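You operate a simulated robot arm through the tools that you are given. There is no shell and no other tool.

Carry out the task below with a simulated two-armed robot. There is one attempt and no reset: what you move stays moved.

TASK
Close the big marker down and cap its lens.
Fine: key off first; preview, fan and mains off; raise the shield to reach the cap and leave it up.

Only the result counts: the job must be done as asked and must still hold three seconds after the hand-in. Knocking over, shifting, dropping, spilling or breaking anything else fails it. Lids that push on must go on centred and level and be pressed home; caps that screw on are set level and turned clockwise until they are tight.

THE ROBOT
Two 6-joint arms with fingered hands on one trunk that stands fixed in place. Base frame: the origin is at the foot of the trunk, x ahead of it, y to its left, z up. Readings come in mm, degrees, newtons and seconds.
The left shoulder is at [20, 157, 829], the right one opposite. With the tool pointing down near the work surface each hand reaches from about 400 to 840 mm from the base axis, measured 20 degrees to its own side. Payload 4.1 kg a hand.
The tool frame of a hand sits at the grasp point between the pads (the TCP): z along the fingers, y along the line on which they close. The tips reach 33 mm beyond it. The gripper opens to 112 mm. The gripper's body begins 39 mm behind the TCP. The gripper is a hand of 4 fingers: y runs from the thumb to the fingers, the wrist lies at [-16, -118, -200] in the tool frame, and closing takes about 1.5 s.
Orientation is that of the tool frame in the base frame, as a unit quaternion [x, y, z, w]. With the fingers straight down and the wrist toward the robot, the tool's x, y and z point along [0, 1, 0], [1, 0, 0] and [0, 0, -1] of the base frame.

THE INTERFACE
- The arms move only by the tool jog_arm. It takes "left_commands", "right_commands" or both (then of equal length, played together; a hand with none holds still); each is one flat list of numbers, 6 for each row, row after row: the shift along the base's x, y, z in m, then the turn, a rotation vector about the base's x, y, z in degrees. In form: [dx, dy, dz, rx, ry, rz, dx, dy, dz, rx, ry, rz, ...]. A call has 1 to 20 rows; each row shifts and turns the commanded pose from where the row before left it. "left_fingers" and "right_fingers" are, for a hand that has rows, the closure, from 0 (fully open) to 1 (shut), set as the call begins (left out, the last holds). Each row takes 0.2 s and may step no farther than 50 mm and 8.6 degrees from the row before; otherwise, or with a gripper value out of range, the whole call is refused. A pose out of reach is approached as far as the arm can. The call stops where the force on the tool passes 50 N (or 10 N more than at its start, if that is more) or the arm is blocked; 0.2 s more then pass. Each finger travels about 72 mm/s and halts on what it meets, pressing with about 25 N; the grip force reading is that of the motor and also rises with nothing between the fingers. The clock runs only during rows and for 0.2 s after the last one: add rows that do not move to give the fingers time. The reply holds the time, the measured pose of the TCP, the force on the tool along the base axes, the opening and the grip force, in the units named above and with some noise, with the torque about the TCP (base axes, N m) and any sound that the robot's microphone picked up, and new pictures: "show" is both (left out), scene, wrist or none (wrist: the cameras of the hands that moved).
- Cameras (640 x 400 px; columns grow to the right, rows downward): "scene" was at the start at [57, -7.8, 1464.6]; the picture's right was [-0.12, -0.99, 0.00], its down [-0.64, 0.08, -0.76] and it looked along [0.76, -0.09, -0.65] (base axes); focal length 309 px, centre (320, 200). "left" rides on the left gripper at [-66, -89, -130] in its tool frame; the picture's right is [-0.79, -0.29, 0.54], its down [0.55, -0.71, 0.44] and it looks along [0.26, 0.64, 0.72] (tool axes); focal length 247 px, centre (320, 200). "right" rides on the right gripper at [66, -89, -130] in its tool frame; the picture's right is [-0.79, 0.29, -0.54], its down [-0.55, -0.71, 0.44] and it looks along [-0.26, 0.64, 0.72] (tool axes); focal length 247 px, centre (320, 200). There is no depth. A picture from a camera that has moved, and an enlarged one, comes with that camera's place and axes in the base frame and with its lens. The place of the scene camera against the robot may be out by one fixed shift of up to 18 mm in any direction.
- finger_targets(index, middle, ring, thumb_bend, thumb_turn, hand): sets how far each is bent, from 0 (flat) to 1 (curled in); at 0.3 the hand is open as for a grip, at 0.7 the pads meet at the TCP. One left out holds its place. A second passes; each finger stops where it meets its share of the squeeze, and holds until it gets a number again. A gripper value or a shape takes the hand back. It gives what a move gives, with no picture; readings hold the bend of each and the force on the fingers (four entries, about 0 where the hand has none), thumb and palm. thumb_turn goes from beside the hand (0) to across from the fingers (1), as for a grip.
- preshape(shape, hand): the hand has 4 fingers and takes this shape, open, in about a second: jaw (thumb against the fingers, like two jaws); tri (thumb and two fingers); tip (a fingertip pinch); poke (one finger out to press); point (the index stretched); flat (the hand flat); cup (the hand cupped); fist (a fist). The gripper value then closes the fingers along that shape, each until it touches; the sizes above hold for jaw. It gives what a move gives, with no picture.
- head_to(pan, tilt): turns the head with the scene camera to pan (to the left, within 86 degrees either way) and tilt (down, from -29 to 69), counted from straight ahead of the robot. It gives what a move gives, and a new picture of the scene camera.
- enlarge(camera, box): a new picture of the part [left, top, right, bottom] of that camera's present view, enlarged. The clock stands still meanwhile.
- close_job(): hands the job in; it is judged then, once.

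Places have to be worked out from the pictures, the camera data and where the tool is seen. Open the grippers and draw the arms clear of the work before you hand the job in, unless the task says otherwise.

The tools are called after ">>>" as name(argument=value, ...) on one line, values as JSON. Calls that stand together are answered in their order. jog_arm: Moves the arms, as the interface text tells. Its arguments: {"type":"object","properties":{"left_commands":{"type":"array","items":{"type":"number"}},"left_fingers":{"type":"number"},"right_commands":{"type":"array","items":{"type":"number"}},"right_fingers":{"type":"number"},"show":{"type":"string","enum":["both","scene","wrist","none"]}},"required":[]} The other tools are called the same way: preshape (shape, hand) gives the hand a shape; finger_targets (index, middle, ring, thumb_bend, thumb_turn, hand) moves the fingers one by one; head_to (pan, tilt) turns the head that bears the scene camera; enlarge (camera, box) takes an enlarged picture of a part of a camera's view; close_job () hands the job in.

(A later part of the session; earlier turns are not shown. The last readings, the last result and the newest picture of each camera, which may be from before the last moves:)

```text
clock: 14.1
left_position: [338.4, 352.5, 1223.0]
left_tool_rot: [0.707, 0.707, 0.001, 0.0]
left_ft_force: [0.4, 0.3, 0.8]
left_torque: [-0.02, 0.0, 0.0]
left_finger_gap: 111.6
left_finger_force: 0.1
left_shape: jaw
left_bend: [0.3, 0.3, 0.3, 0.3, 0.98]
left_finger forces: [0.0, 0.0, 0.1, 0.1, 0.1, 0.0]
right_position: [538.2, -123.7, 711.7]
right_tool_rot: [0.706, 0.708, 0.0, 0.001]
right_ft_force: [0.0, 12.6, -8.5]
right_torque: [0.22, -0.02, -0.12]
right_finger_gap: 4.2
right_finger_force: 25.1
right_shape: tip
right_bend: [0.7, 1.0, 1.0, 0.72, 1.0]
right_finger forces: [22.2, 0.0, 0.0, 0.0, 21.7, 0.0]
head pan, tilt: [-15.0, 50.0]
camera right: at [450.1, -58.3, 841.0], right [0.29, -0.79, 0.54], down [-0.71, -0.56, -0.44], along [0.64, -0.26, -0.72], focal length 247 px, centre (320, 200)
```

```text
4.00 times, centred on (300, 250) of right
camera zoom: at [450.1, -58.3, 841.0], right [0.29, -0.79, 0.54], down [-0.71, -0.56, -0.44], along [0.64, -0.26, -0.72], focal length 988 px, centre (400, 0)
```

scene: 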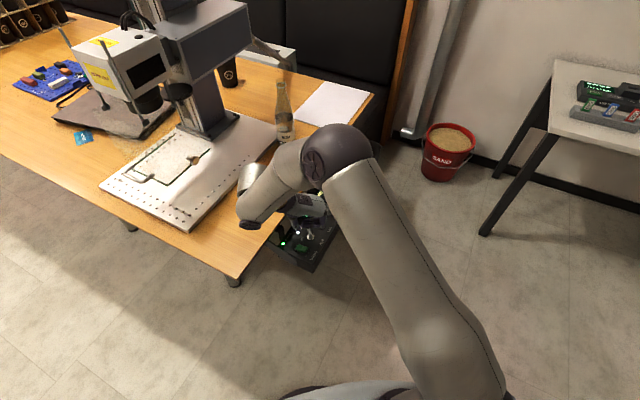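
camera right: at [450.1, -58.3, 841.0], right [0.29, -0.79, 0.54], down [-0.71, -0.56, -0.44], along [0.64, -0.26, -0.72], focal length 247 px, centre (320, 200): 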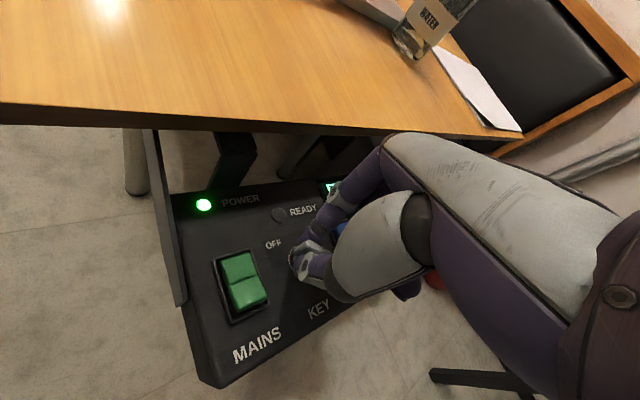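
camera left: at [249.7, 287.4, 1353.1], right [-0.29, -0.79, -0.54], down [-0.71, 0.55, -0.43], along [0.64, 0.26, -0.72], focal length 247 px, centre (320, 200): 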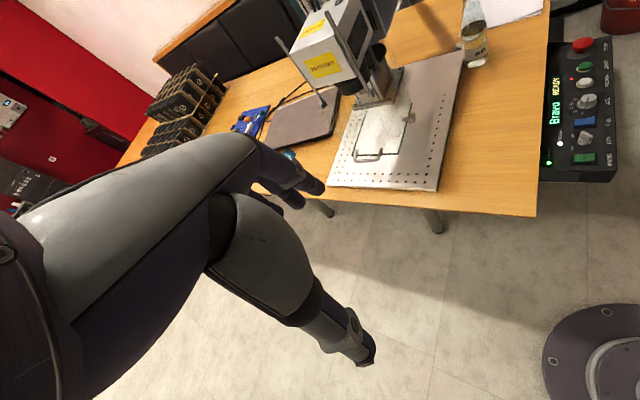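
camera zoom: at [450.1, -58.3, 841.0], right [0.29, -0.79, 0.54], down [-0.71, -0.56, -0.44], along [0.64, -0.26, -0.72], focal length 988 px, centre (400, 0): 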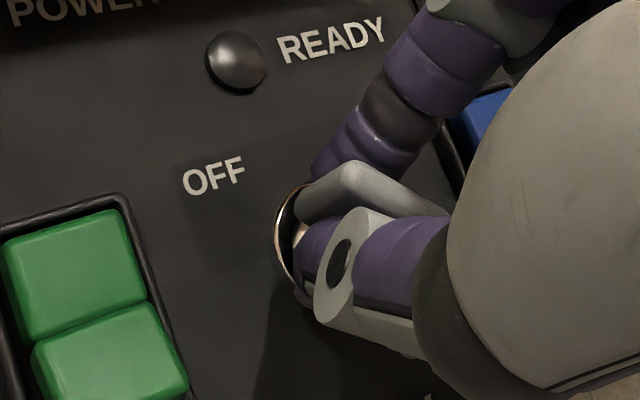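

The key is at 90°, with resisting torque rising a little. I nudge 4° more to be sure of the stop, then relax and look.

>>> jog_arm(right_commands=[0, 0.0, 0, 0, 0, 4, 0, 0.0, 0, 0, 0, 0], show="none")

```text
clock: 14.7
left_position: [339.6, 352.8, 1222.8]
left_tool_rot: [0.707, 0.707, 0.0, 0.0]
left_ft_force: [-0.6, 0.0, -0.1]
left_torque: [-0.02, 0.03, -0.03]
left_finger_gap: 111.8
left_finger_force: 0.1
left_shape: jaw
left_bend: [0.3, 0.3, 0.3, 0.3, 0.98]
left_finger forces: [0.0, 0.1, 0.0, 0.0, 0.1, 0.1]
right_position: [537.8, -123.4, 711.2]
right_tool_rot: [0.683, 0.731, 0.001, 0.001]
right_ft_force: [0.2, 9.4, -3.9]
right_torque: [0.21, -0.04, -0.13]
right_finger_gap: 4.2
right_finger_force: 24.7
right_shape: tip
right_bend: [0.7, 1.0, 1.0, 0.72, 1.0]
right_finger forces: [23.1, 0.0, 0.0, 0.0, 22.2, 0.0]
head pan, tilt: [-15.0, 50.0]
```

The resistance holds steady at the stop. I release the lever, lift away and look.

>>> jog_arm(right_commands=[0, 0, 0, 0, 0, 0, 0, 0, 0, 0, 0, 0, 0, 0, 0, 0, 0, 0, 0, 0, 0, 0, 0, 0, 0, 0, 0.04, 0, 0, 0, 0, 0, 0.04, 0, 0, -4, 0, 0, 0.04, 0, 0, 0], right_fingers=0.5, show="wrist")

>>> enlarge(camera="right", box=[140, 180, 340, 305])

```text
clock: 16.3
left_position: [338.7, 351.6, 1222.7]
left_tool_rot: [0.707, 0.707, 0.001, -0.001]
left_ft_force: [0.6, 0.2, 0.3]
left_torque: [0.01, 0.04, 0.01]
left_finger_gap: 111.6
left_finger_force: 0.0
left_shape: jaw
left_bend: [0.3, 0.3, 0.3, 0.3, 0.98]
left_finger forces: [0.0, 0.1, 0.1, 0.0, 0.0, 0.0]
right_position: [535.8, -122.5, 828.9]
right_tool_rot: [0.706, 0.708, 0.0, 0.0]
right_ft_force: [0.1, -0.7, -0.1]
right_torque: [0.03, -0.01, 0.02]
right_finger_gap: 55.3
right_finger_force: 0.2
right_shape: tip
right_bend: [0.76, 0.97, 0.99, 0.7, 1.0]
right_finger forces: [0.1, 0.1, 0.0, 0.0, 0.0, 0.0]
head pan, tilt: [-15.0, 50.0]
camera right: at [448.0, -56.6, 958.8], right [0.29, -0.79, 0.54], down [-0.71, -0.55, -0.43], along [0.64, -0.26, -0.72], focal length 247 px, centre (320, 200)
```

right: 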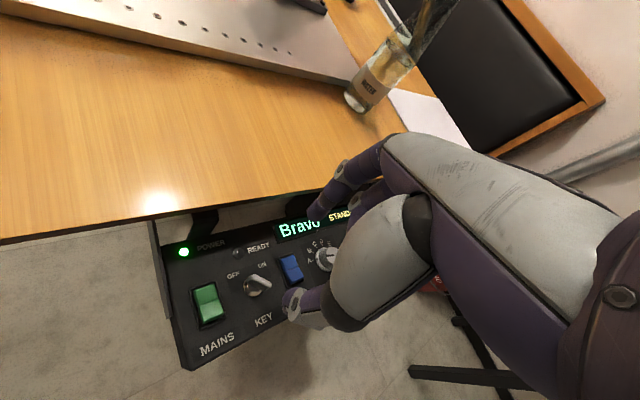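

```text
3.20 times, centred on (240, 242) of right
camera zoom: at [448.0, -56.6, 958.8], right [0.29, -0.79, 0.54], down [-0.71, -0.55, -0.43], along [0.64, -0.26, -0.72], focal length 790 px, centre (576, 64)
```

zoom: 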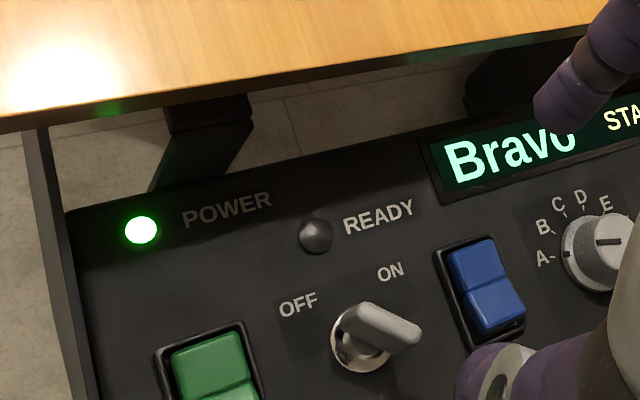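

The lever now lies along the OFF direction (turned about 90°), READY is dark and the display shows STANDBY. Next is PREVIEW: I set the poke shape and look at where the finger points.

>>> preshape(shape="poke", hand="right")

>>> jog_arm(right_commands=[0.0, 0.0, 0.01, 0, 0, 0], show="both")

>>> enlarge(camera="right", box=[200, 150, 400, 350])

>>> enlarge(camera="scene", box=[280, 130, 400, 270])

```text
clock: 17.2
left_position: [338.4, 352.8, 1222.2]
left_tool_rot: [0.707, 0.707, 0.0, 0.0]
left_ft_force: [-0.2, 0.0, -0.1]
left_torque: [-0.01, -0.01, -0.02]
left_finger_gap: 111.5
left_finger_force: 0.0
left_shape: jaw
left_bend: [0.3, 0.3, 0.3, 0.3, 0.98]
left_finger forces: [0.1, 0.0, 0.0, 0.1, 0.0, 0.0]
right_position: [536.4, -121.1, 829.2]
right_tool_rot: [0.707, 0.707, 0.001, 0.0]
right_ft_force: [-0.9, 0.5, 1.1]
right_torque: [0.02, 0.0, -0.02]
right_finger_gap: 0.0
right_finger_force: 0.1
right_shape: poke
right_bend: [0.7, 0.7, 0.99, 1.0, 1.0]
right_finger forces: [0.0, 0.1, 0.0, 0.0, 0.0, 0.0]
head pan, tilt: [-15.0, 50.0]
```

```text
clock: 17.6
left_position: [339.2, 353.2, 1222.8]
left_tool_rot: [0.707, 0.707, -0.001, 0.0]
left_ft_force: [0.7, 0.5, 0.1]
left_torque: [-0.03, 0.02, -0.03]
left_finger_gap: 111.7
left_finger_force: 0.0
left_shape: jaw
left_bend: [0.3, 0.3, 0.3, 0.3, 0.98]
left_finger forces: [0.1, 0.1, 0.0, 0.0, 0.0, 0.1]
right_position: [535.4, -123.3, 840.8]
right_tool_rot: [0.707, 0.707, 0.0, 0.0]
right_ft_force: [0.2, -0.4, 0.1]
right_torque: [0.02, -0.01, -0.01]
right_finger_gap: 0.0
right_finger_force: 0.1
right_shape: poke
right_bend: [0.7, 0.7, 0.99, 1.0, 1.0]
right_finger forces: [0.0, 0.0, 0.1, 0.1, 0.1, 0.0]
head pan, tilt: [-15.0, 50.0]
camera right: at [447.8, -57.3, 969.7], right [0.29, -0.79, 0.54], down [-0.71, -0.55, -0.44], along [0.64, -0.26, -0.72], focal length 247 px, centre (320, 200)
```

scene: 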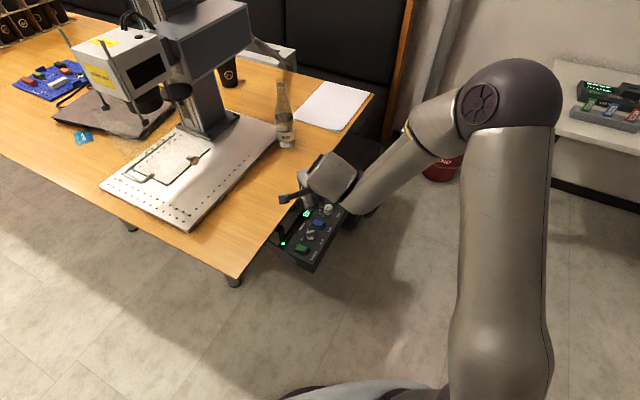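
right: 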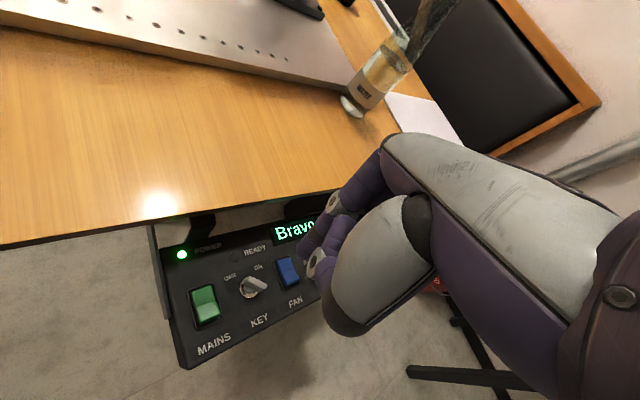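

```text
2.00 times, centred on (300, 250) of right
camera zoom: at [447.8, -57.3, 969.7], right [0.29, -0.79, 0.54], down [-0.71, -0.55, -0.44], along [0.64, -0.26, -0.72], focal length 494 px, centre (360, 100)
```

zoom: 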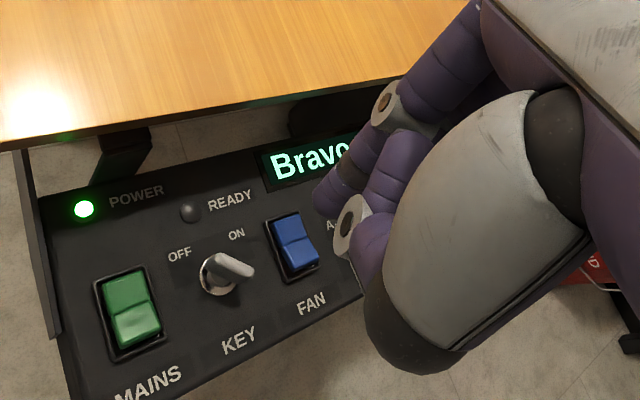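

```text
2.86 times, centred on (340, 200) of scene
camera zoom: at [47.2, -17.3, 1450.9], right [-0.26, -0.97, 0.0], down [-0.74, 0.2, -0.64], along [0.62, -0.17, -0.77], focal length 884 px, centre (263, 200)
```

zoom: 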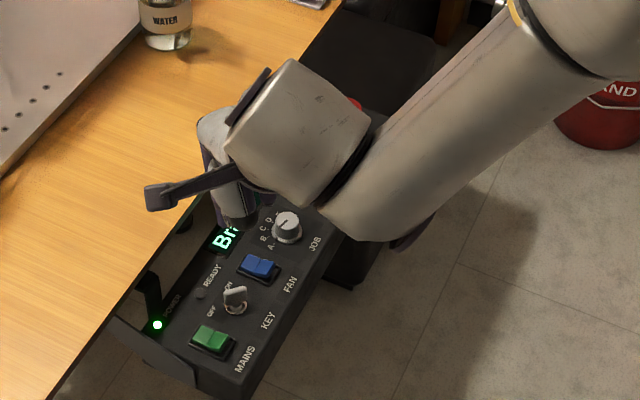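

Index and middle both sit at 0.7 bend; to press a single control cleanly I curl the middle, ring and thumb fully and keep only the index out.

>>> finger_targets(hand="right", index=0.7, middle=1.0, ring=1.0, thumb_bend=1.0, thumb_turn=1.0)

>>> enlarge(camera="right", box=[240, 200, 360, 300])

>>> enlarge(camera="right", box=[170, 260, 320, 340])

```text
clock: 18.6
left_position: [338.7, 352.7, 1222.7]
left_tool_rot: [0.707, 0.707, 0.0, 0.0]
left_ft_force: [0.7, 0.8, 1.6]
left_torque: [0.0, -0.01, 0.05]
left_finger_gap: 111.6
left_finger_force: 0.0
left_shape: jaw
left_bend: [0.3, 0.3, 0.3, 0.3, 0.98]
left_finger forces: [0.1, 0.0, 0.1, 0.0, 0.0, 0.0]
right_position: [535.8, -122.4, 839.8]
right_tool_rot: [0.707, 0.707, 0.001, 0.0]
right_ft_force: [0.4, 0.5, -0.5]
right_torque: [-0.02, -0.02, 0.02]
right_finger_gap: 27.8
right_finger_force: 0.1
right_shape: fingers
right_bend: [0.29, 0.99, 1.0, 1.0, 1.0]
right_finger forces: [0.1, 0.1, 0.1, 0.0, 0.0, 0.0]
head pan, tilt: [-15.0, 50.0]
```

```text
4.00 times, centred on (300, 250) of right
camera zoom: at [447.9, -57.4, 969.7], right [0.29, -0.79, 0.54], down [-0.71, -0.55, -0.44], along [0.64, -0.26, -0.72], focal length 988 px, centre (400, 0)
```

zoom: 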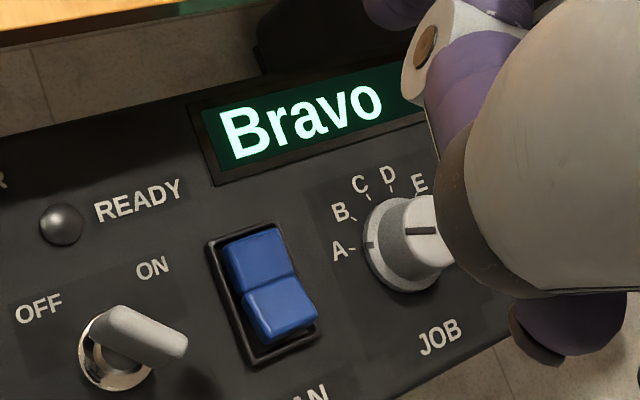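

```text
4.27 times, centred on (245, 300) of right
camera zoom: at [447.9, -57.4, 969.7], right [0.29, -0.79, 0.54], down [-0.71, -0.55, -0.44], along [0.64, -0.26, -0.72], focal length 1054 px, centre (640, -227)
```

zoom: 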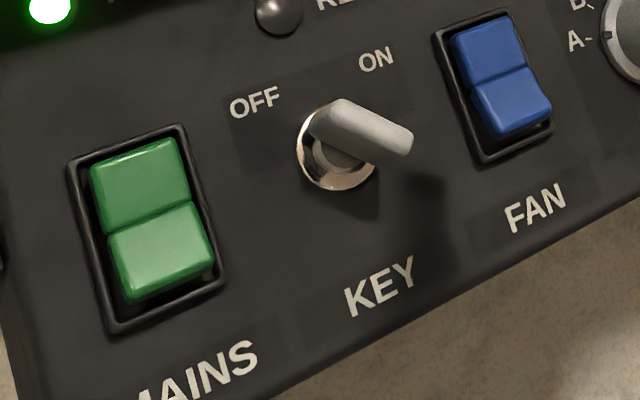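

The index reads 0.29 although I asked for 0.7. I send the target again to see how it responds.

>>> finger_targets(hand="right", index=0.7)

>>> enlarge(camera="right", box=[200, 150, 400, 350])

```text
clock: 19.6
left_position: [337.9, 352.8, 1221.9]
left_tool_rot: [0.707, 0.707, 0.0, 0.0]
left_ft_force: [-0.1, -0.1, -0.1]
left_torque: [-0.02, -0.02, 0.01]
left_finger_gap: 111.7
left_finger_force: 0.0
left_shape: jaw
left_bend: [0.3, 0.3, 0.3, 0.3, 0.98]
left_finger forces: [0.0, 0.0, 0.0, 0.0, 0.0, 0.0]
right_position: [535.8, -121.9, 839.1]
right_tool_rot: [0.707, 0.707, 0.0, 0.0]
right_ft_force: [-0.2, -0.1, 0.4]
right_torque: [0.04, 0.03, 0.02]
right_finger_gap: 26.7
right_finger_force: 0.1
right_shape: fingers
right_bend: [0.29, 0.99, 1.0, 0.99, 1.0]
right_finger forces: [0.0, 0.1, 0.0, 0.0, 0.0, 0.0]
head pan, tilt: [-15.0, 50.0]
```

```text
2.00 times, centred on (300, 250) of right
camera zoom: at [447.9, -57.4, 969.7], right [0.29, -0.79, 0.54], down [-0.71, -0.55, -0.44], along [0.64, -0.26, -0.72], focal length 494 px, centre (360, 100)
```

zoom: 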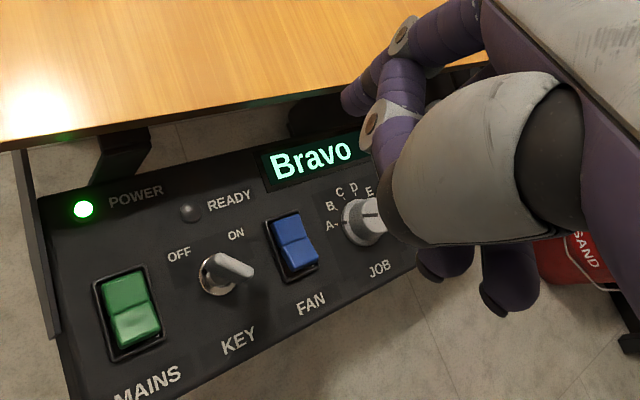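

The curled thumb seems to hold the index up. I try the "point" shape instead, which stretches the index straight out.

>>> preshape(shape="point", hand="right")

>>> enlarge(camera="right", box=[200, 150, 400, 350])

>>> enlarge(camera="scene", box=[280, 130, 400, 270])

```text
clock: 20.5
left_position: [338.6, 353.4, 1222.3]
left_tool_rot: [0.707, 0.707, 0.0, 0.0]
left_ft_force: [0.1, 0.3, 0.5]
left_torque: [0.02, -0.01, 0.02]
left_finger_gap: 111.8
left_finger_force: 0.0
left_shape: jaw
left_bend: [0.3, 0.3, 0.3, 0.3, 0.98]
left_finger forces: [0.0, 0.0, 0.1, 0.1, 0.0, 0.0]
right_position: [536.2, -122.5, 840.0]
right_tool_rot: [0.707, 0.707, 0.0, 0.0]
right_ft_force: [-0.2, 0.2, 0.4]
right_torque: [0.02, 0.0, 0.0]
right_finger_gap: 105.6
right_finger_force: 0.1
right_shape: point
right_bend: [0.19, 1.0, 1.0, 0.99, 0.88]
right_finger forces: [0.0, 0.0, 0.0, 0.1, 0.1, 0.0]
head pan, tilt: [-15.0, 50.0]
```

```text
2.00 times, centred on (300, 250) of right
camera zoom: at [447.9, -57.4, 969.7], right [0.29, -0.79, 0.54], down [-0.71, -0.55, -0.44], along [0.64, -0.26, -0.72], focal length 494 px, centre (360, 100)
```

zoom: 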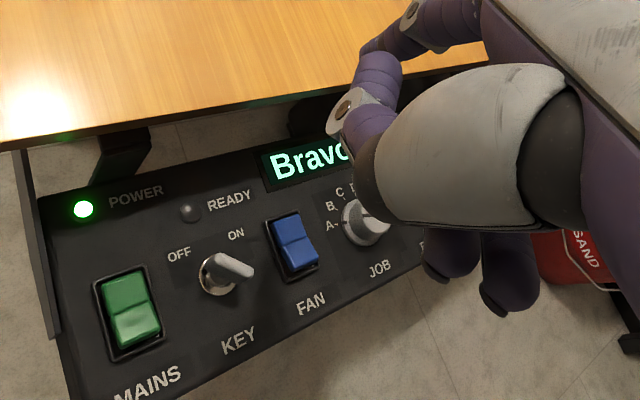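

```text
2.86 times, centred on (340, 200) of scene
camera zoom: at [47.2, -17.3, 1450.9], right [-0.26, -0.97, 0.0], down [-0.74, 0.2, -0.64], along [0.62, -0.17, -0.77], focal length 884 px, centre (263, 200)
```

zoom: 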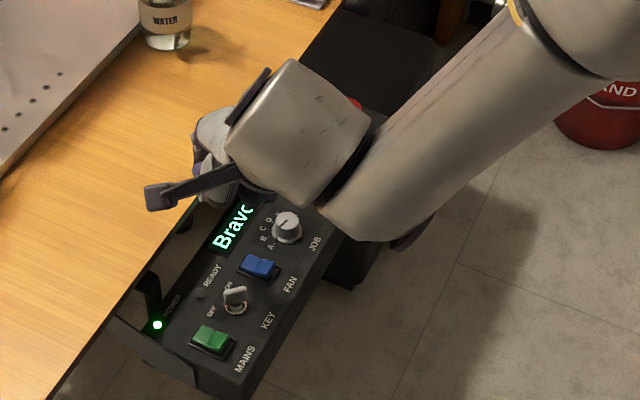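

Point puts the thumb in the way too. A closed fingertip pinch makes a compact, centred poking tip on the tool axis, so I use that.

>>> preshape(shape="tip", hand="right")

>>> jog_arm(right_commands=[0, 0, 0, 0, 0, 0, 0, 0, 0, 0, 0, 0, 0, 0, 0, 0, 0, 0, 0, 0, 0, 0, 0, 0, 0, 0, 0, 0, 0, 0, 0, 0, 0, 0, 0, 0, 0, 0, 0, 0, 0, 0], right_fingers=1.0, show="both")

>>> enlarge(camera="right", box=[200, 150, 400, 350])

>>> enlarge(camera="scene", box=[280, 130, 400, 270])

```text
clock: 21.4
left_position: [339.5, 352.3, 1223.6]
left_tool_rot: [0.707, 0.707, 0.0, 0.0]
left_ft_force: [-0.1, -0.6, -0.2]
left_torque: [-0.02, 0.0, 0.01]
left_finger_gap: 111.7
left_finger_force: 0.1
left_shape: jaw
left_bend: [0.3, 0.3, 0.3, 0.3, 0.98]
left_finger forces: [0.1, 0.0, 0.1, 0.0, 0.0, 0.0]
right_position: [535.5, -123.5, 840.4]
right_tool_rot: [0.707, 0.707, 0.001, -0.001]
right_ft_force: [-1.2, 0.0, 0.5]
right_torque: [-0.03, -0.01, 0.03]
right_finger_gap: 111.8
right_finger_force: 0.0
right_shape: tip
right_bend: [0.3, 0.97, 0.99, 0.3, 0.97]
right_finger forces: [0.0, 0.0, 0.1, 0.0, 0.1, 0.0]
head pan, tilt: [-15.0, 50.0]
```

```text
clock: 23.0
left_position: [338.6, 351.6, 1223.2]
left_tool_rot: [0.707, 0.707, 0.001, 0.0]
left_ft_force: [-0.7, 0.7, -0.1]
left_torque: [-0.03, 0.03, 0.0]
left_finger_gap: 111.6
left_finger_force: 0.1
left_shape: jaw
left_bend: [0.3, 0.3, 0.3, 0.3, 0.98]
left_finger forces: [0.1, 0.0, 0.1, 0.0, 0.1, 0.0]
right_position: [535.5, -122.4, 840.2]
right_tool_rot: [0.707, 0.707, 0.0, 0.0]
right_ft_force: [0.3, 0.4, 0.6]
right_torque: [-0.02, 0.02, 0.03]
right_finger_gap: 0.0
right_finger_force: 24.8
right_shape: tip
right_bend: [0.7, 1.0, 1.0, 0.51, 1.0]
right_finger forces: [0.1, 0.0, 0.1, 0.1, 0.1, 0.1]
head pan, tilt: [-15.0, 50.0]
camera right: at [447.9, -57.4, 969.7], right [0.29, -0.79, 0.54], down [-0.71, -0.55, -0.44], along [0.64, -0.26, -0.72], focal length 247 px, centre (320, 200)
```

scene: 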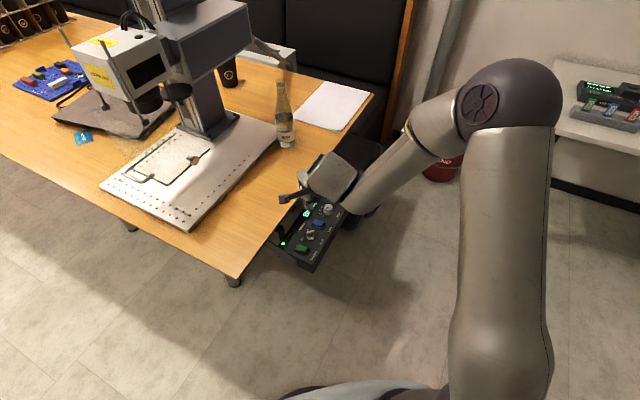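
right: 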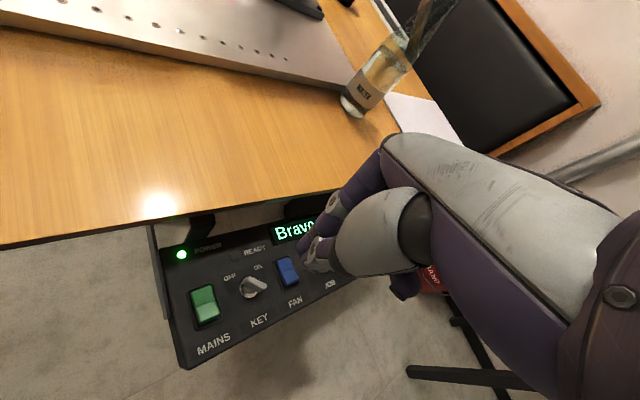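

```text
2.00 times, centred on (300, 250) of right
camera zoom: at [447.9, -57.4, 969.7], right [0.29, -0.79, 0.54], down [-0.71, -0.55, -0.44], along [0.64, -0.26, -0.72], focal length 494 px, centre (360, 100)
```

zoom: 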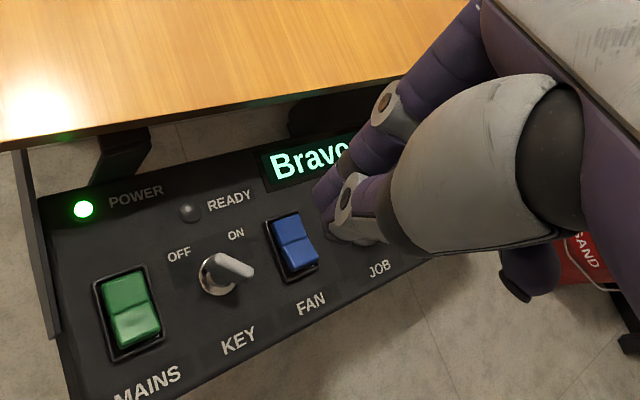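

```text
2.86 times, centred on (340, 200) of scene
camera zoom: at [47.2, -17.3, 1450.9], right [-0.26, -0.97, 0.0], down [-0.74, 0.2, -0.64], along [0.62, -0.17, -0.77], focal length 884 px, centre (263, 200)
```

zoom: 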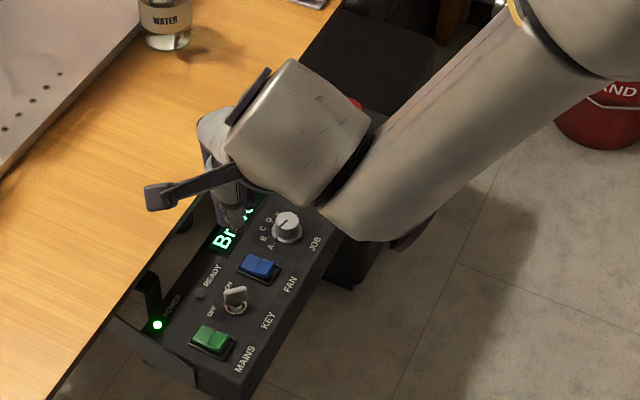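

The pinch is closed with its tip on the tool axis. Near-view triangulation puts the PREVIEW button top at about [665,-237,684], so I move above it and look.

>>> jog_arm(right_commands=[0.0325, -0.0287, 0, 0, 0, 0, 0.0325, -0.0287, 0, 0, 0, 0, 0.0325, -0.0287, 0, 0, 0, 0, 0.032, -0.0285, 0, 0, 0, 0, 0, 0, -0.04, 0, 0, 0, 0, 0, -0.03, 0, 0, 0, 0, 0, 0, 0, 0, 0], show="both")

>>> enlarge(camera="right", box=[220, 180, 380, 300])

>>> enlarge(camera="scene", box=[290, 150, 410, 250])

```text
clock: 24.6
left_position: [338.1, 353.0, 1223.7]
left_tool_rot: [0.707, 0.708, 0.0, 0.0]
left_ft_force: [0.0, 0.3, 0.6]
left_torque: [0.04, 0.01, 0.0]
left_finger_gap: 111.8
left_finger_force: 0.1
left_shape: jaw
left_bend: [0.3, 0.3, 0.3, 0.3, 0.98]
left_finger forces: [0.0, 0.0, 0.1, 0.0, 0.1, 0.1]
right_position: [665.0, -234.6, 768.2]
right_tool_rot: [0.707, 0.707, 0.0, 0.001]
right_ft_force: [0.1, -0.2, -0.4]
right_torque: [-0.01, 0.04, 0.0]
right_finger_gap: 0.2
right_finger_force: 24.9
right_shape: tip
right_bend: [0.7, 1.0, 1.0, 0.51, 1.0]
right_finger forces: [0.1, 0.0, 0.0, 0.0, 0.0, 0.1]
head pan, tilt: [-15.0, 50.0]
camera right: at [577.3, -170.0, 898.7], right [0.29, -0.79, 0.54], down [-0.71, -0.55, -0.44], along [0.64, -0.26, -0.72], focal length 247 px, centre (320, 200)
```

scene: 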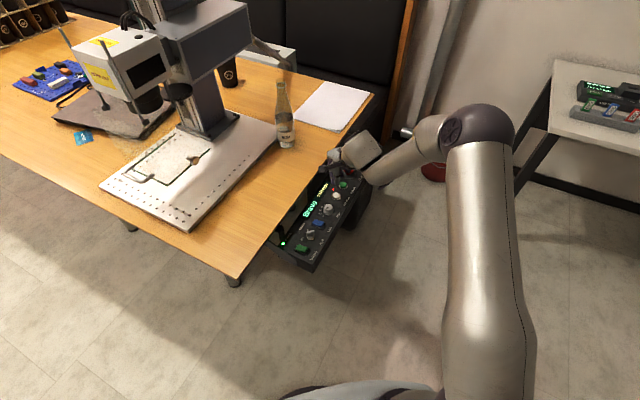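
right: 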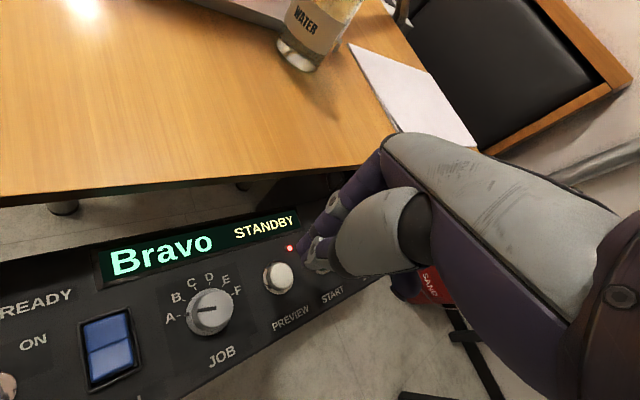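

```text
3.33 times, centred on (300, 240) of right
camera zoom: at [577.3, -170.0, 898.7], right [0.29, -0.79, 0.54], down [-0.71, -0.55, -0.44], along [0.64, -0.26, -0.72], focal length 823 px, centre (387, 67)
```

zoom: 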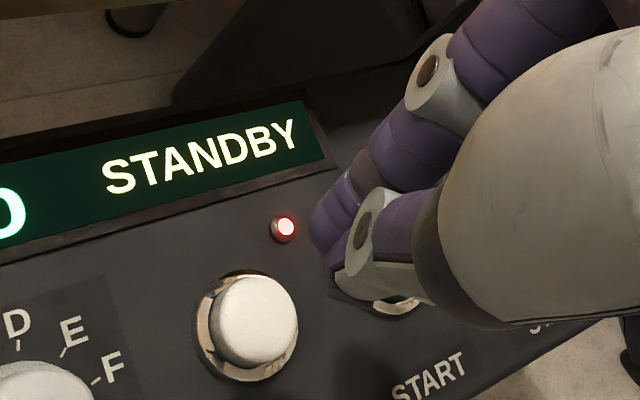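

```text
4.00 times, centred on (350, 200) of scene
camera zoom: at [47.1, -17.3, 1450.9], right [-0.26, -0.97, 0.0], down [-0.74, 0.2, -0.64], along [0.62, -0.17, -0.77], focal length 1238 px, centre (200, 200)
```

zoom: 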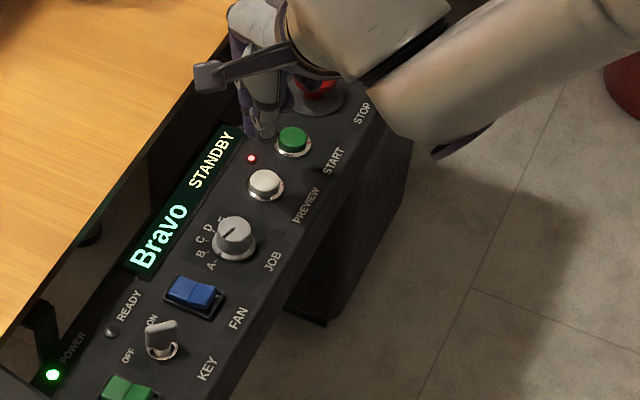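

Refined, the button top is at about [662.5,-236.5,687] and the pinch tip sits some 4 mm to the +y side of the TCP. I correct sideways and descend to just above the button.

>>> jog_arm(right_commands=[-0.003, -0.0055, 0, 0, 0, 0, 0, 0, -0.02, 0, 0, 0, 0, 0, -0.012, 0, 0, 0, 0, 0, 0, 0, 0, 0], show="wrist")

>>> enlarge(camera="right", box=[240, 200, 360, 300])

>>> enlarge(camera="scene", box=[330, 160, 380, 210])

```text
clock: 25.6
left_position: [339.1, 351.6, 1221.7]
left_tool_rot: [0.707, 0.707, 0.0, 0.0]
left_ft_force: [-0.6, -0.1, 0.0]
left_torque: [0.0, -0.02, 0.02]
left_finger_gap: 111.5
left_finger_force: 0.1
left_shape: jaw
left_bend: [0.3, 0.3, 0.3, 0.3, 0.98]
left_finger forces: [0.0, 0.1, 0.0, 0.1, 0.1, 0.0]
right_position: [662.4, -243.8, 739.0]
right_tool_rot: [0.708, 0.707, 0.0, 0.0]
right_ft_force: [0.0, -0.1, 0.5]
right_torque: [-0.03, -0.01, 0.05]
right_finger_gap: 0.1
right_finger_force: 25.4
right_shape: tip
right_bend: [0.7, 1.0, 1.0, 0.51, 1.0]
right_finger forces: [0.0, 0.1, 0.1, 0.0, 0.0, 0.0]
head pan, tilt: [-15.0, 50.0]
camera right: at [575.0, -178.7, 868.2], right [0.29, -0.79, 0.54], down [-0.71, -0.55, -0.44], along [0.64, -0.26, -0.72], focal length 247 px, centre (320, 200)
```

right: 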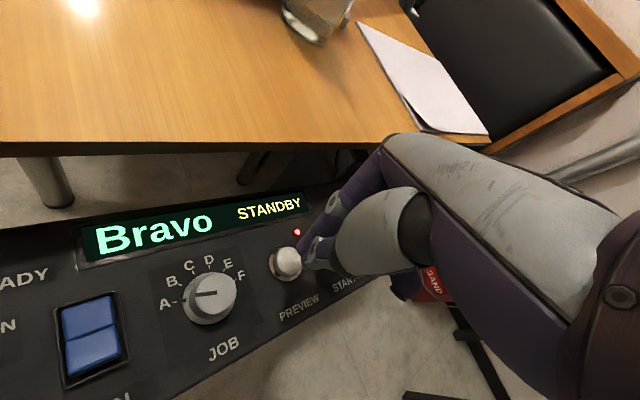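

```text
4.00 times, centred on (300, 250) of right
camera zoom: at [575.0, -178.7, 868.2], right [0.29, -0.79, 0.54], down [-0.71, -0.55, -0.44], along [0.64, -0.26, -0.72], focal length 988 px, centre (400, 0)
```

zoom: 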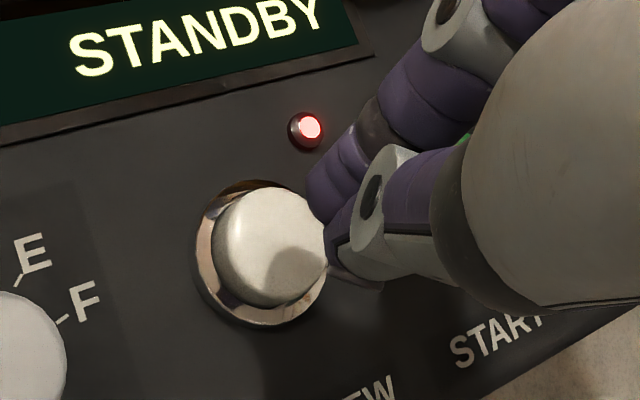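

```text
8.00 times, centred on (355, 185) of scene
camera zoom: at [47.2, -17.3, 1450.9], right [-0.26, -0.97, 0.0], down [-0.74, 0.2, -0.64], along [0.62, -0.17, -0.77], focal length 2476 px, centre (40, 320)
```

zoom: 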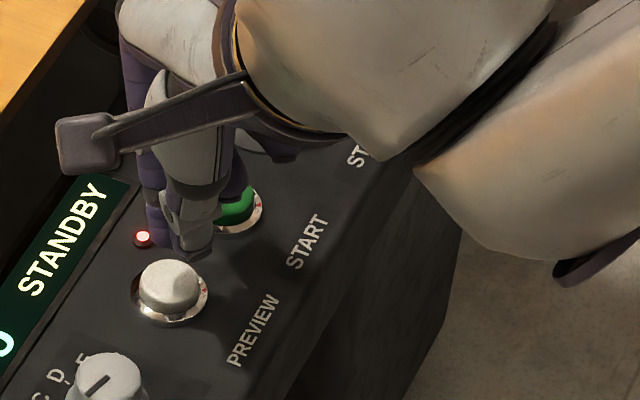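

The tip hovers just above the button, about 3 mm short in y. I correct and come down to light contact in small steps.

>>> jog_arm(right_commands=[0.001, 0.0035, -0.006, 0, 0, 0, 0, 0, -0.004, 0, 0, 0, 0, 0, -0.004, 0, 0, 0, 0, 0, 0, 0, 0, 0], show="wrist")

>>> enlarge(camera="right", box=[240, 200, 360, 300])

```text
clock: 26.6
left_position: [338.8, 353.1, 1222.9]
left_tool_rot: [0.707, 0.707, 0.001, 0.0]
left_ft_force: [0.1, -1.2, -0.2]
left_torque: [0.01, 0.01, -0.02]
left_finger_gap: 111.8
left_finger_force: 0.1
left_shape: jaw
left_bend: [0.3, 0.3, 0.3, 0.3, 0.98]
left_finger forces: [0.1, 0.0, 0.0, 0.0, 0.1, 0.1]
right_position: [664.7, -241.5, 724.9]
right_tool_rot: [0.707, 0.707, 0.0, 0.001]
right_ft_force: [0.6, 0.0, 0.3]
right_torque: [-0.01, -0.02, -0.04]
right_finger_gap: 0.0
right_finger_force: 24.7
right_shape: tip
right_bend: [0.7, 1.0, 1.0, 0.51, 1.0]
right_finger forces: [0.0, 0.1, 0.0, 0.2, 0.0, 0.0]
head pan, tilt: [-15.0, 50.0]
camera right: at [577.1, -174.6, 854.3], right [0.29, -0.79, 0.54], down [-0.71, -0.55, -0.44], along [0.64, -0.26, -0.72], focal length 247 px, centre (320, 200)
```

right: 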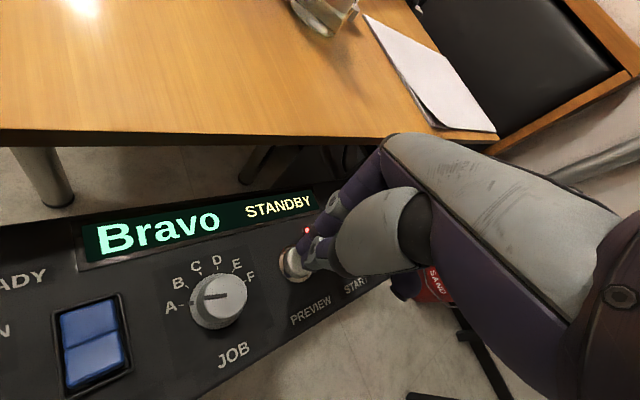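

```text
4.00 times, centred on (300, 250) of right
camera zoom: at [577.1, -174.6, 854.3], right [0.29, -0.79, 0.54], down [-0.71, -0.55, -0.44], along [0.64, -0.26, -0.72], focal length 988 px, centre (400, 0)
```

zoom: 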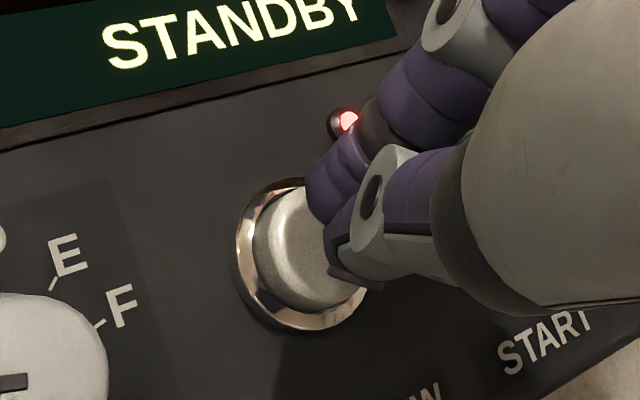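

The tip is nearly on the button. I press down in 3 mm steps and watch force and LED.

>>> jog_arm(right_commands=[0, 0, -0.003, 0, 0, 0, 0, 0, -0.003, 0, 0, 0], show="wrist")

>>> enlarge(camera="right", box=[240, 200, 360, 300])

```text
clock: 27.2
left_position: [338.0, 353.5, 1223.2]
left_tool_rot: [0.706, 0.708, -0.001, 0.0]
left_ft_force: [0.4, -0.3, -0.2]
left_torque: [-0.01, 0.01, 0.0]
left_finger_gap: 111.7
left_finger_force: 0.0
left_shape: jaw
left_bend: [0.3, 0.3, 0.3, 0.3, 0.98]
left_finger forces: [0.0, 0.0, 0.0, 0.0, 0.0, 0.0]
right_position: [666.1, -241.1, 719.2]
right_tool_rot: [0.707, 0.707, 0.0, 0.001]
right_ft_force: [0.7, 0.1, -0.6]
right_torque: [-0.03, 0.01, -0.02]
right_finger_gap: 0.0
right_finger_force: 24.9
right_shape: tip
right_bend: [0.7, 1.0, 1.0, 0.51, 1.0]
right_finger forces: [0.0, 0.0, 0.0, 0.1, 0.0, 0.0]
head pan, tilt: [-15.0, 50.0]
camera right: at [577.7, -175.0, 848.8], right [0.29, -0.79, 0.54], down [-0.71, -0.55, -0.44], along [0.64, -0.26, -0.72], focal length 247 px, centre (320, 200)
```

right: 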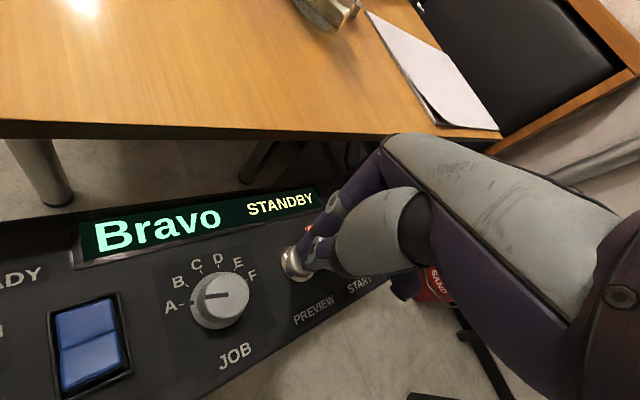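

```text
4.00 times, centred on (300, 250) of right
camera zoom: at [577.7, -175.0, 848.8], right [0.29, -0.79, 0.54], down [-0.71, -0.55, -0.44], along [0.64, -0.26, -0.72], focal length 988 px, centre (400, 0)
```

zoom: 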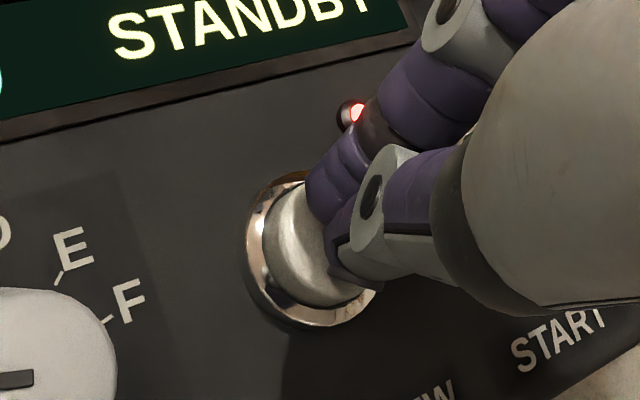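

No contact yet; I continue down.

>>> jog_arm(right_commands=[0, 0.001, -0.003, 0, 0, 0, 0, 0, -0.003, 0, 0, 0], show="none")

>>> enlarge(camera="right", box=[240, 200, 360, 300])

```text
clock: 27.8
left_position: [339.5, 353.0, 1223.1]
left_tool_rot: [0.707, 0.707, 0.001, 0.0]
left_ft_force: [-0.4, -0.5, 0.1]
left_torque: [-0.02, 0.0, 0.0]
left_finger_gap: 111.7
left_finger_force: 0.1
left_shape: jaw
left_bend: [0.3, 0.3, 0.3, 0.3, 0.98]
left_finger forces: [0.0, 0.0, 0.0, 0.1, 0.0, 0.0]
right_position: [666.7, -239.0, 713.9]
right_tool_rot: [0.707, 0.707, 0.002, 0.0]
right_ft_force: [-1.7, 0.1, 3.3]
right_torque: [0.0, 0.05, 0.03]
right_finger_gap: 0.0
right_finger_force: 24.8
right_shape: tip
right_bend: [0.7, 1.0, 1.0, 0.51, 1.0]
right_finger forces: [0.0, 0.0, 0.0, 0.0, 0.0, 0.1]
head pan, tilt: [-15.0, 50.0]
heard: click
```

```text
4.00 times, centred on (300, 250) of right
camera zoom: at [578.0, -173.0, 843.5], right [0.29, -0.79, 0.54], down [-0.71, -0.55, -0.44], along [0.64, -0.26, -0.72], focal length 988 px, centre (400, 0)
```

zoom: 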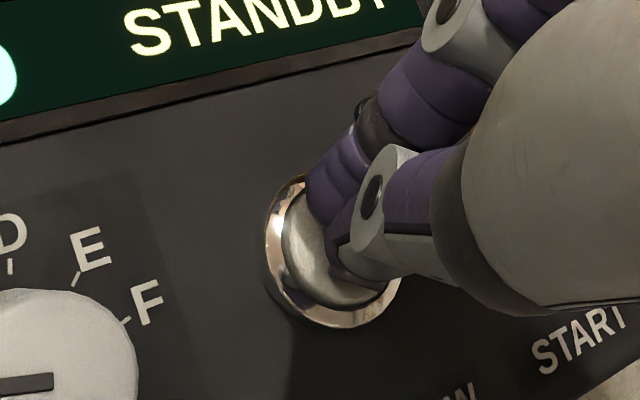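

A click was heard and the red glow seems gone. I lift straight up and check the lamp.

>>> jog_arm(right_commands=[0, 0, 0.02, 0, 0, 0, 0, 0, 0.04, 0, 0, 0, 0, 0, 0.03, 0, 0, 0], show="wrist")

>>> enlarge(camera="right", box=[200, 200, 360, 300])

>>> enlarge(camera="scene", box=[290, 170, 370, 250])

```text
clock: 28.6
left_position: [338.1, 353.3, 1222.4]
left_tool_rot: [0.707, 0.707, 0.001, 0.0]
left_ft_force: [0.3, 0.2, -0.6]
left_torque: [0.0, 0.01, 0.07]
left_finger_gap: 111.6
left_finger_force: 0.1
left_shape: jaw
left_bend: [0.3, 0.3, 0.3, 0.3, 0.98]
left_finger forces: [0.0, 0.0, 0.0, 0.0, 0.0, 0.0]
right_position: [665.9, -238.6, 803.4]
right_tool_rot: [0.707, 0.707, -0.001, 0.0]
right_ft_force: [0.8, -0.3, -0.9]
right_torque: [-0.02, 0.01, 0.02]
right_finger_gap: 0.0
right_finger_force: 25.1
right_shape: tip
right_bend: [0.7, 1.0, 1.0, 0.51, 1.0]
right_finger forces: [0.0, 0.1, 0.0, 0.0, 0.0, 0.0]
head pan, tilt: [-15.0, 50.0]
camera right: at [577.8, -173.4, 933.2], right [0.29, -0.79, 0.54], down [-0.71, -0.55, -0.44], along [0.64, -0.26, -0.72], focal length 247 px, centre (320, 200)
```

right: 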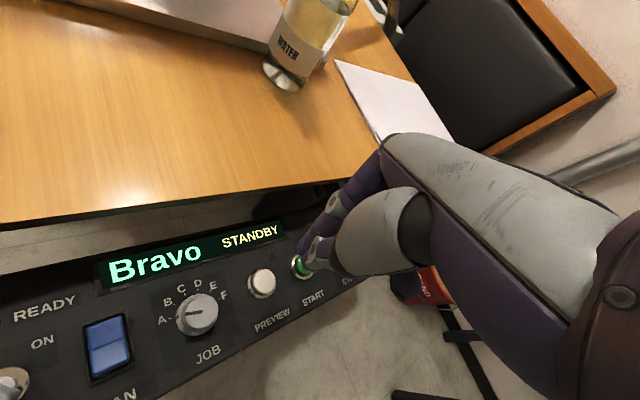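

```text
4.00 times, centred on (280, 250) of right
camera zoom: at [577.8, -173.4, 933.2], right [0.29, -0.79, 0.54], down [-0.71, -0.55, -0.44], along [0.64, -0.26, -0.72], focal length 988 px, centre (480, 0)
```

zoom: 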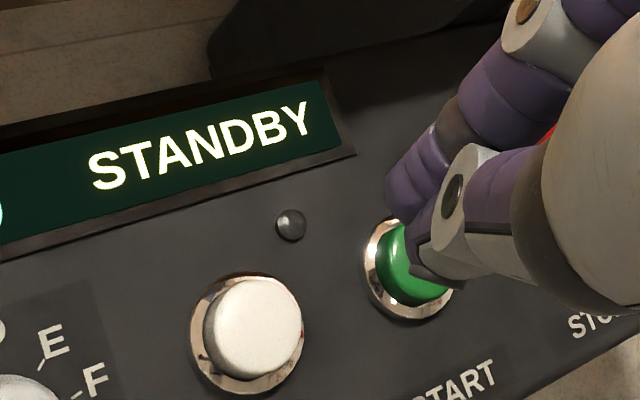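

```text
5.00 times, centred on (330, 210) of scene
camera zoom: at [47.4, -17.5, 1450.9], right [-0.26, -0.97, 0.0], down [-0.74, 0.2, -0.64], along [0.62, -0.17, -0.77], focal length 1547 px, centre (270, 150)
```

zoom: 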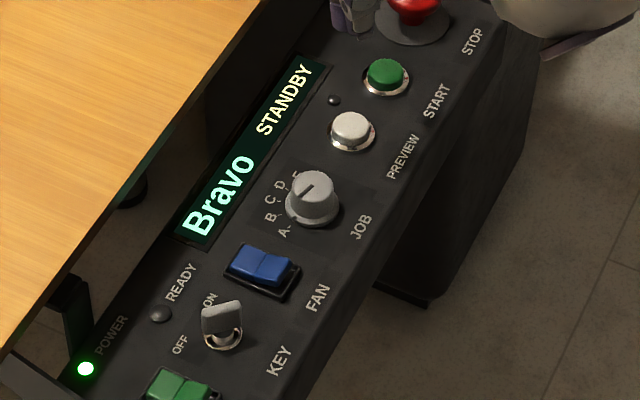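

The PREVIEW lamp is out. Next is FAN: I inspect which half of the rocker stands proud.

>>> enlarge(camera="scene", box=[310, 215, 330, 232])

>>> enlarge(camera="right", box=[70, 300, 150, 390])

>>> enlarge(camera="left", box=[530, 30, 630, 180])

```text
16.00 times, centred on (320, 224) of scene
camera zoom: at [47.4, -17.5, 1450.9], right [-0.26, -0.97, 0.0], down [-0.74, 0.2, -0.64], along [0.62, -0.17, -0.77], focal length 4951 px, centre (320, -176)
```

zoom: 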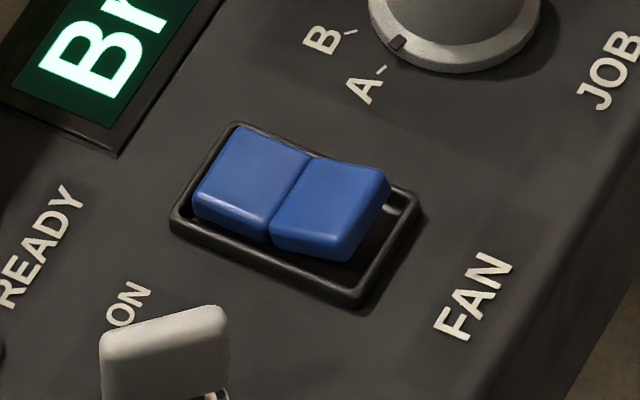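

```text
4.44 times, centred on (110, 345) of right
camera zoom: at [577.8, -173.4, 933.2], right [0.29, -0.79, 0.54], down [-0.71, -0.55, -0.44], along [0.64, -0.26, -0.72], focal length 1098 px, centre (1253, -444)
```

zoom: 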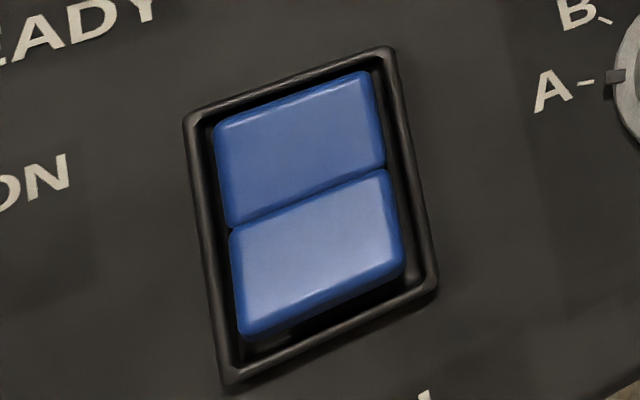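

```text
2.67 times, centred on (580, 105) of left
camera zoom: at [249.9, 287.1, 1353.2], right [-0.29, -0.79, -0.54], down [-0.71, 0.55, -0.44], along [0.64, 0.26, -0.72], focal length 659 px, centre (-373, 453)
```

zoom: 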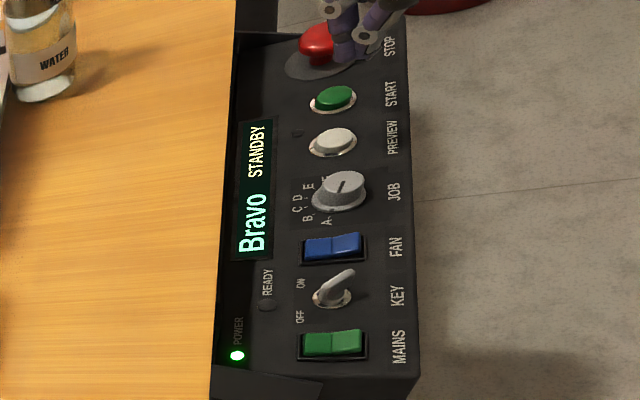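

The half toward the FAN label stands proud, so the table-side half is pressed (ON). I move the tip above the proud half, near [567.5,-163].

>>> jog_arm(right_commands=[-0.0323, 0.0239, 0, 0, 0, 0, -0.0323, 0.0239, 0, 0, 0, 0, -0.0323, 0.0239, 0, 0, 0, 0, 0, 0, -0.04, 0, 0, 0, 0, 0, -0.025, 0, 0, 0, 0, 0, 0, 0, 0, 0], show="wrist")

>>> enlarge(camera="right", box=[240, 200, 360, 300])

>>> enlarge(camera="scene", box=[295, 200, 345, 245])

```text
clock: 30.0
left_position: [339.9, 352.1, 1223.8]
left_tool_rot: [0.707, 0.707, -0.001, 0.0]
left_ft_force: [-0.6, 0.1, 0.2]
left_torque: [0.01, 0.02, 0.01]
left_finger_gap: 111.7
left_finger_force: 0.0
left_shape: jaw
left_bend: [0.3, 0.3, 0.3, 0.3, 0.98]
left_finger forces: [0.0, 0.1, 0.1, 0.1, 0.0, 0.1]
right_position: [567.6, -170.3, 739.7]
right_tool_rot: [0.707, 0.707, 0.0, 0.0]
right_ft_force: [0.4, -0.2, 0.9]
right_torque: [0.0, 0.0, 0.01]
right_finger_gap: 0.3
right_finger_force: 24.8
right_shape: tip
right_bend: [0.7, 1.0, 1.0, 0.51, 1.0]
right_finger forces: [0.0, 0.1, 0.0, 0.1, 0.0, 0.0]
head pan, tilt: [-15.0, 50.0]
camera right: at [479.8, -103.0, 869.5], right [0.29, -0.79, 0.54], down [-0.71, -0.55, -0.44], along [0.64, -0.26, -0.72], focal length 247 px, centre (320, 200)
```

right: 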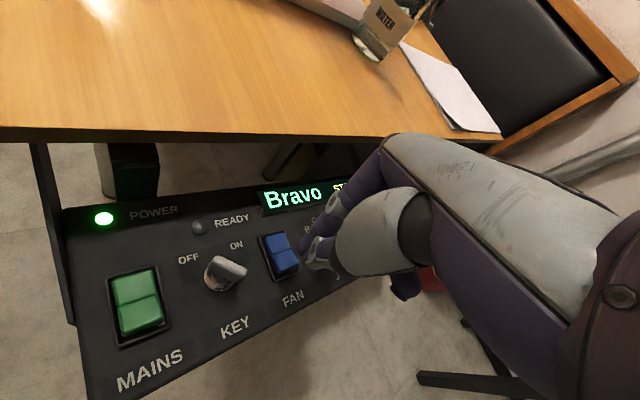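

```text
4.00 times, centred on (300, 250) of right
camera zoom: at [479.8, -103.0, 869.5], right [0.29, -0.79, 0.54], down [-0.71, -0.55, -0.44], along [0.64, -0.26, -0.72], focal length 988 px, centre (400, 0)
```

zoom: 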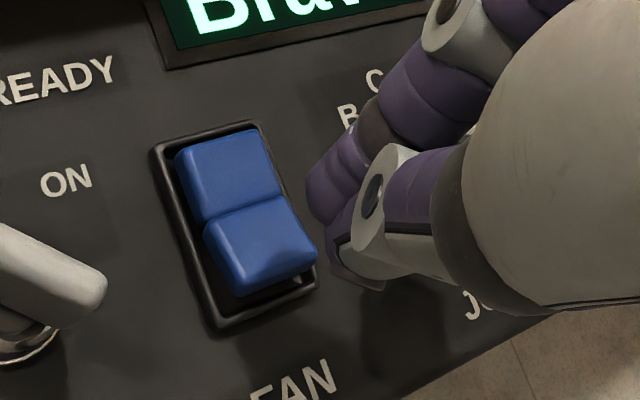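

```text
8.89 times, centred on (320, 222) of scene
camera zoom: at [47.1, -17.3, 1450.9], right [-0.26, -0.97, 0.0], down [-0.74, 0.2, -0.64], along [0.62, -0.17, -0.77], focal length 2751 px, centre (320, 0)
```

zoom: 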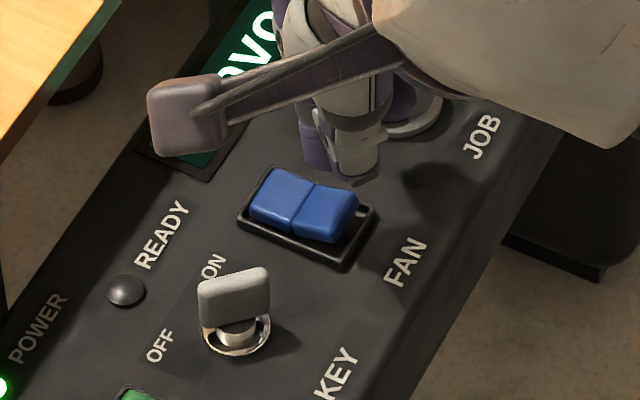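

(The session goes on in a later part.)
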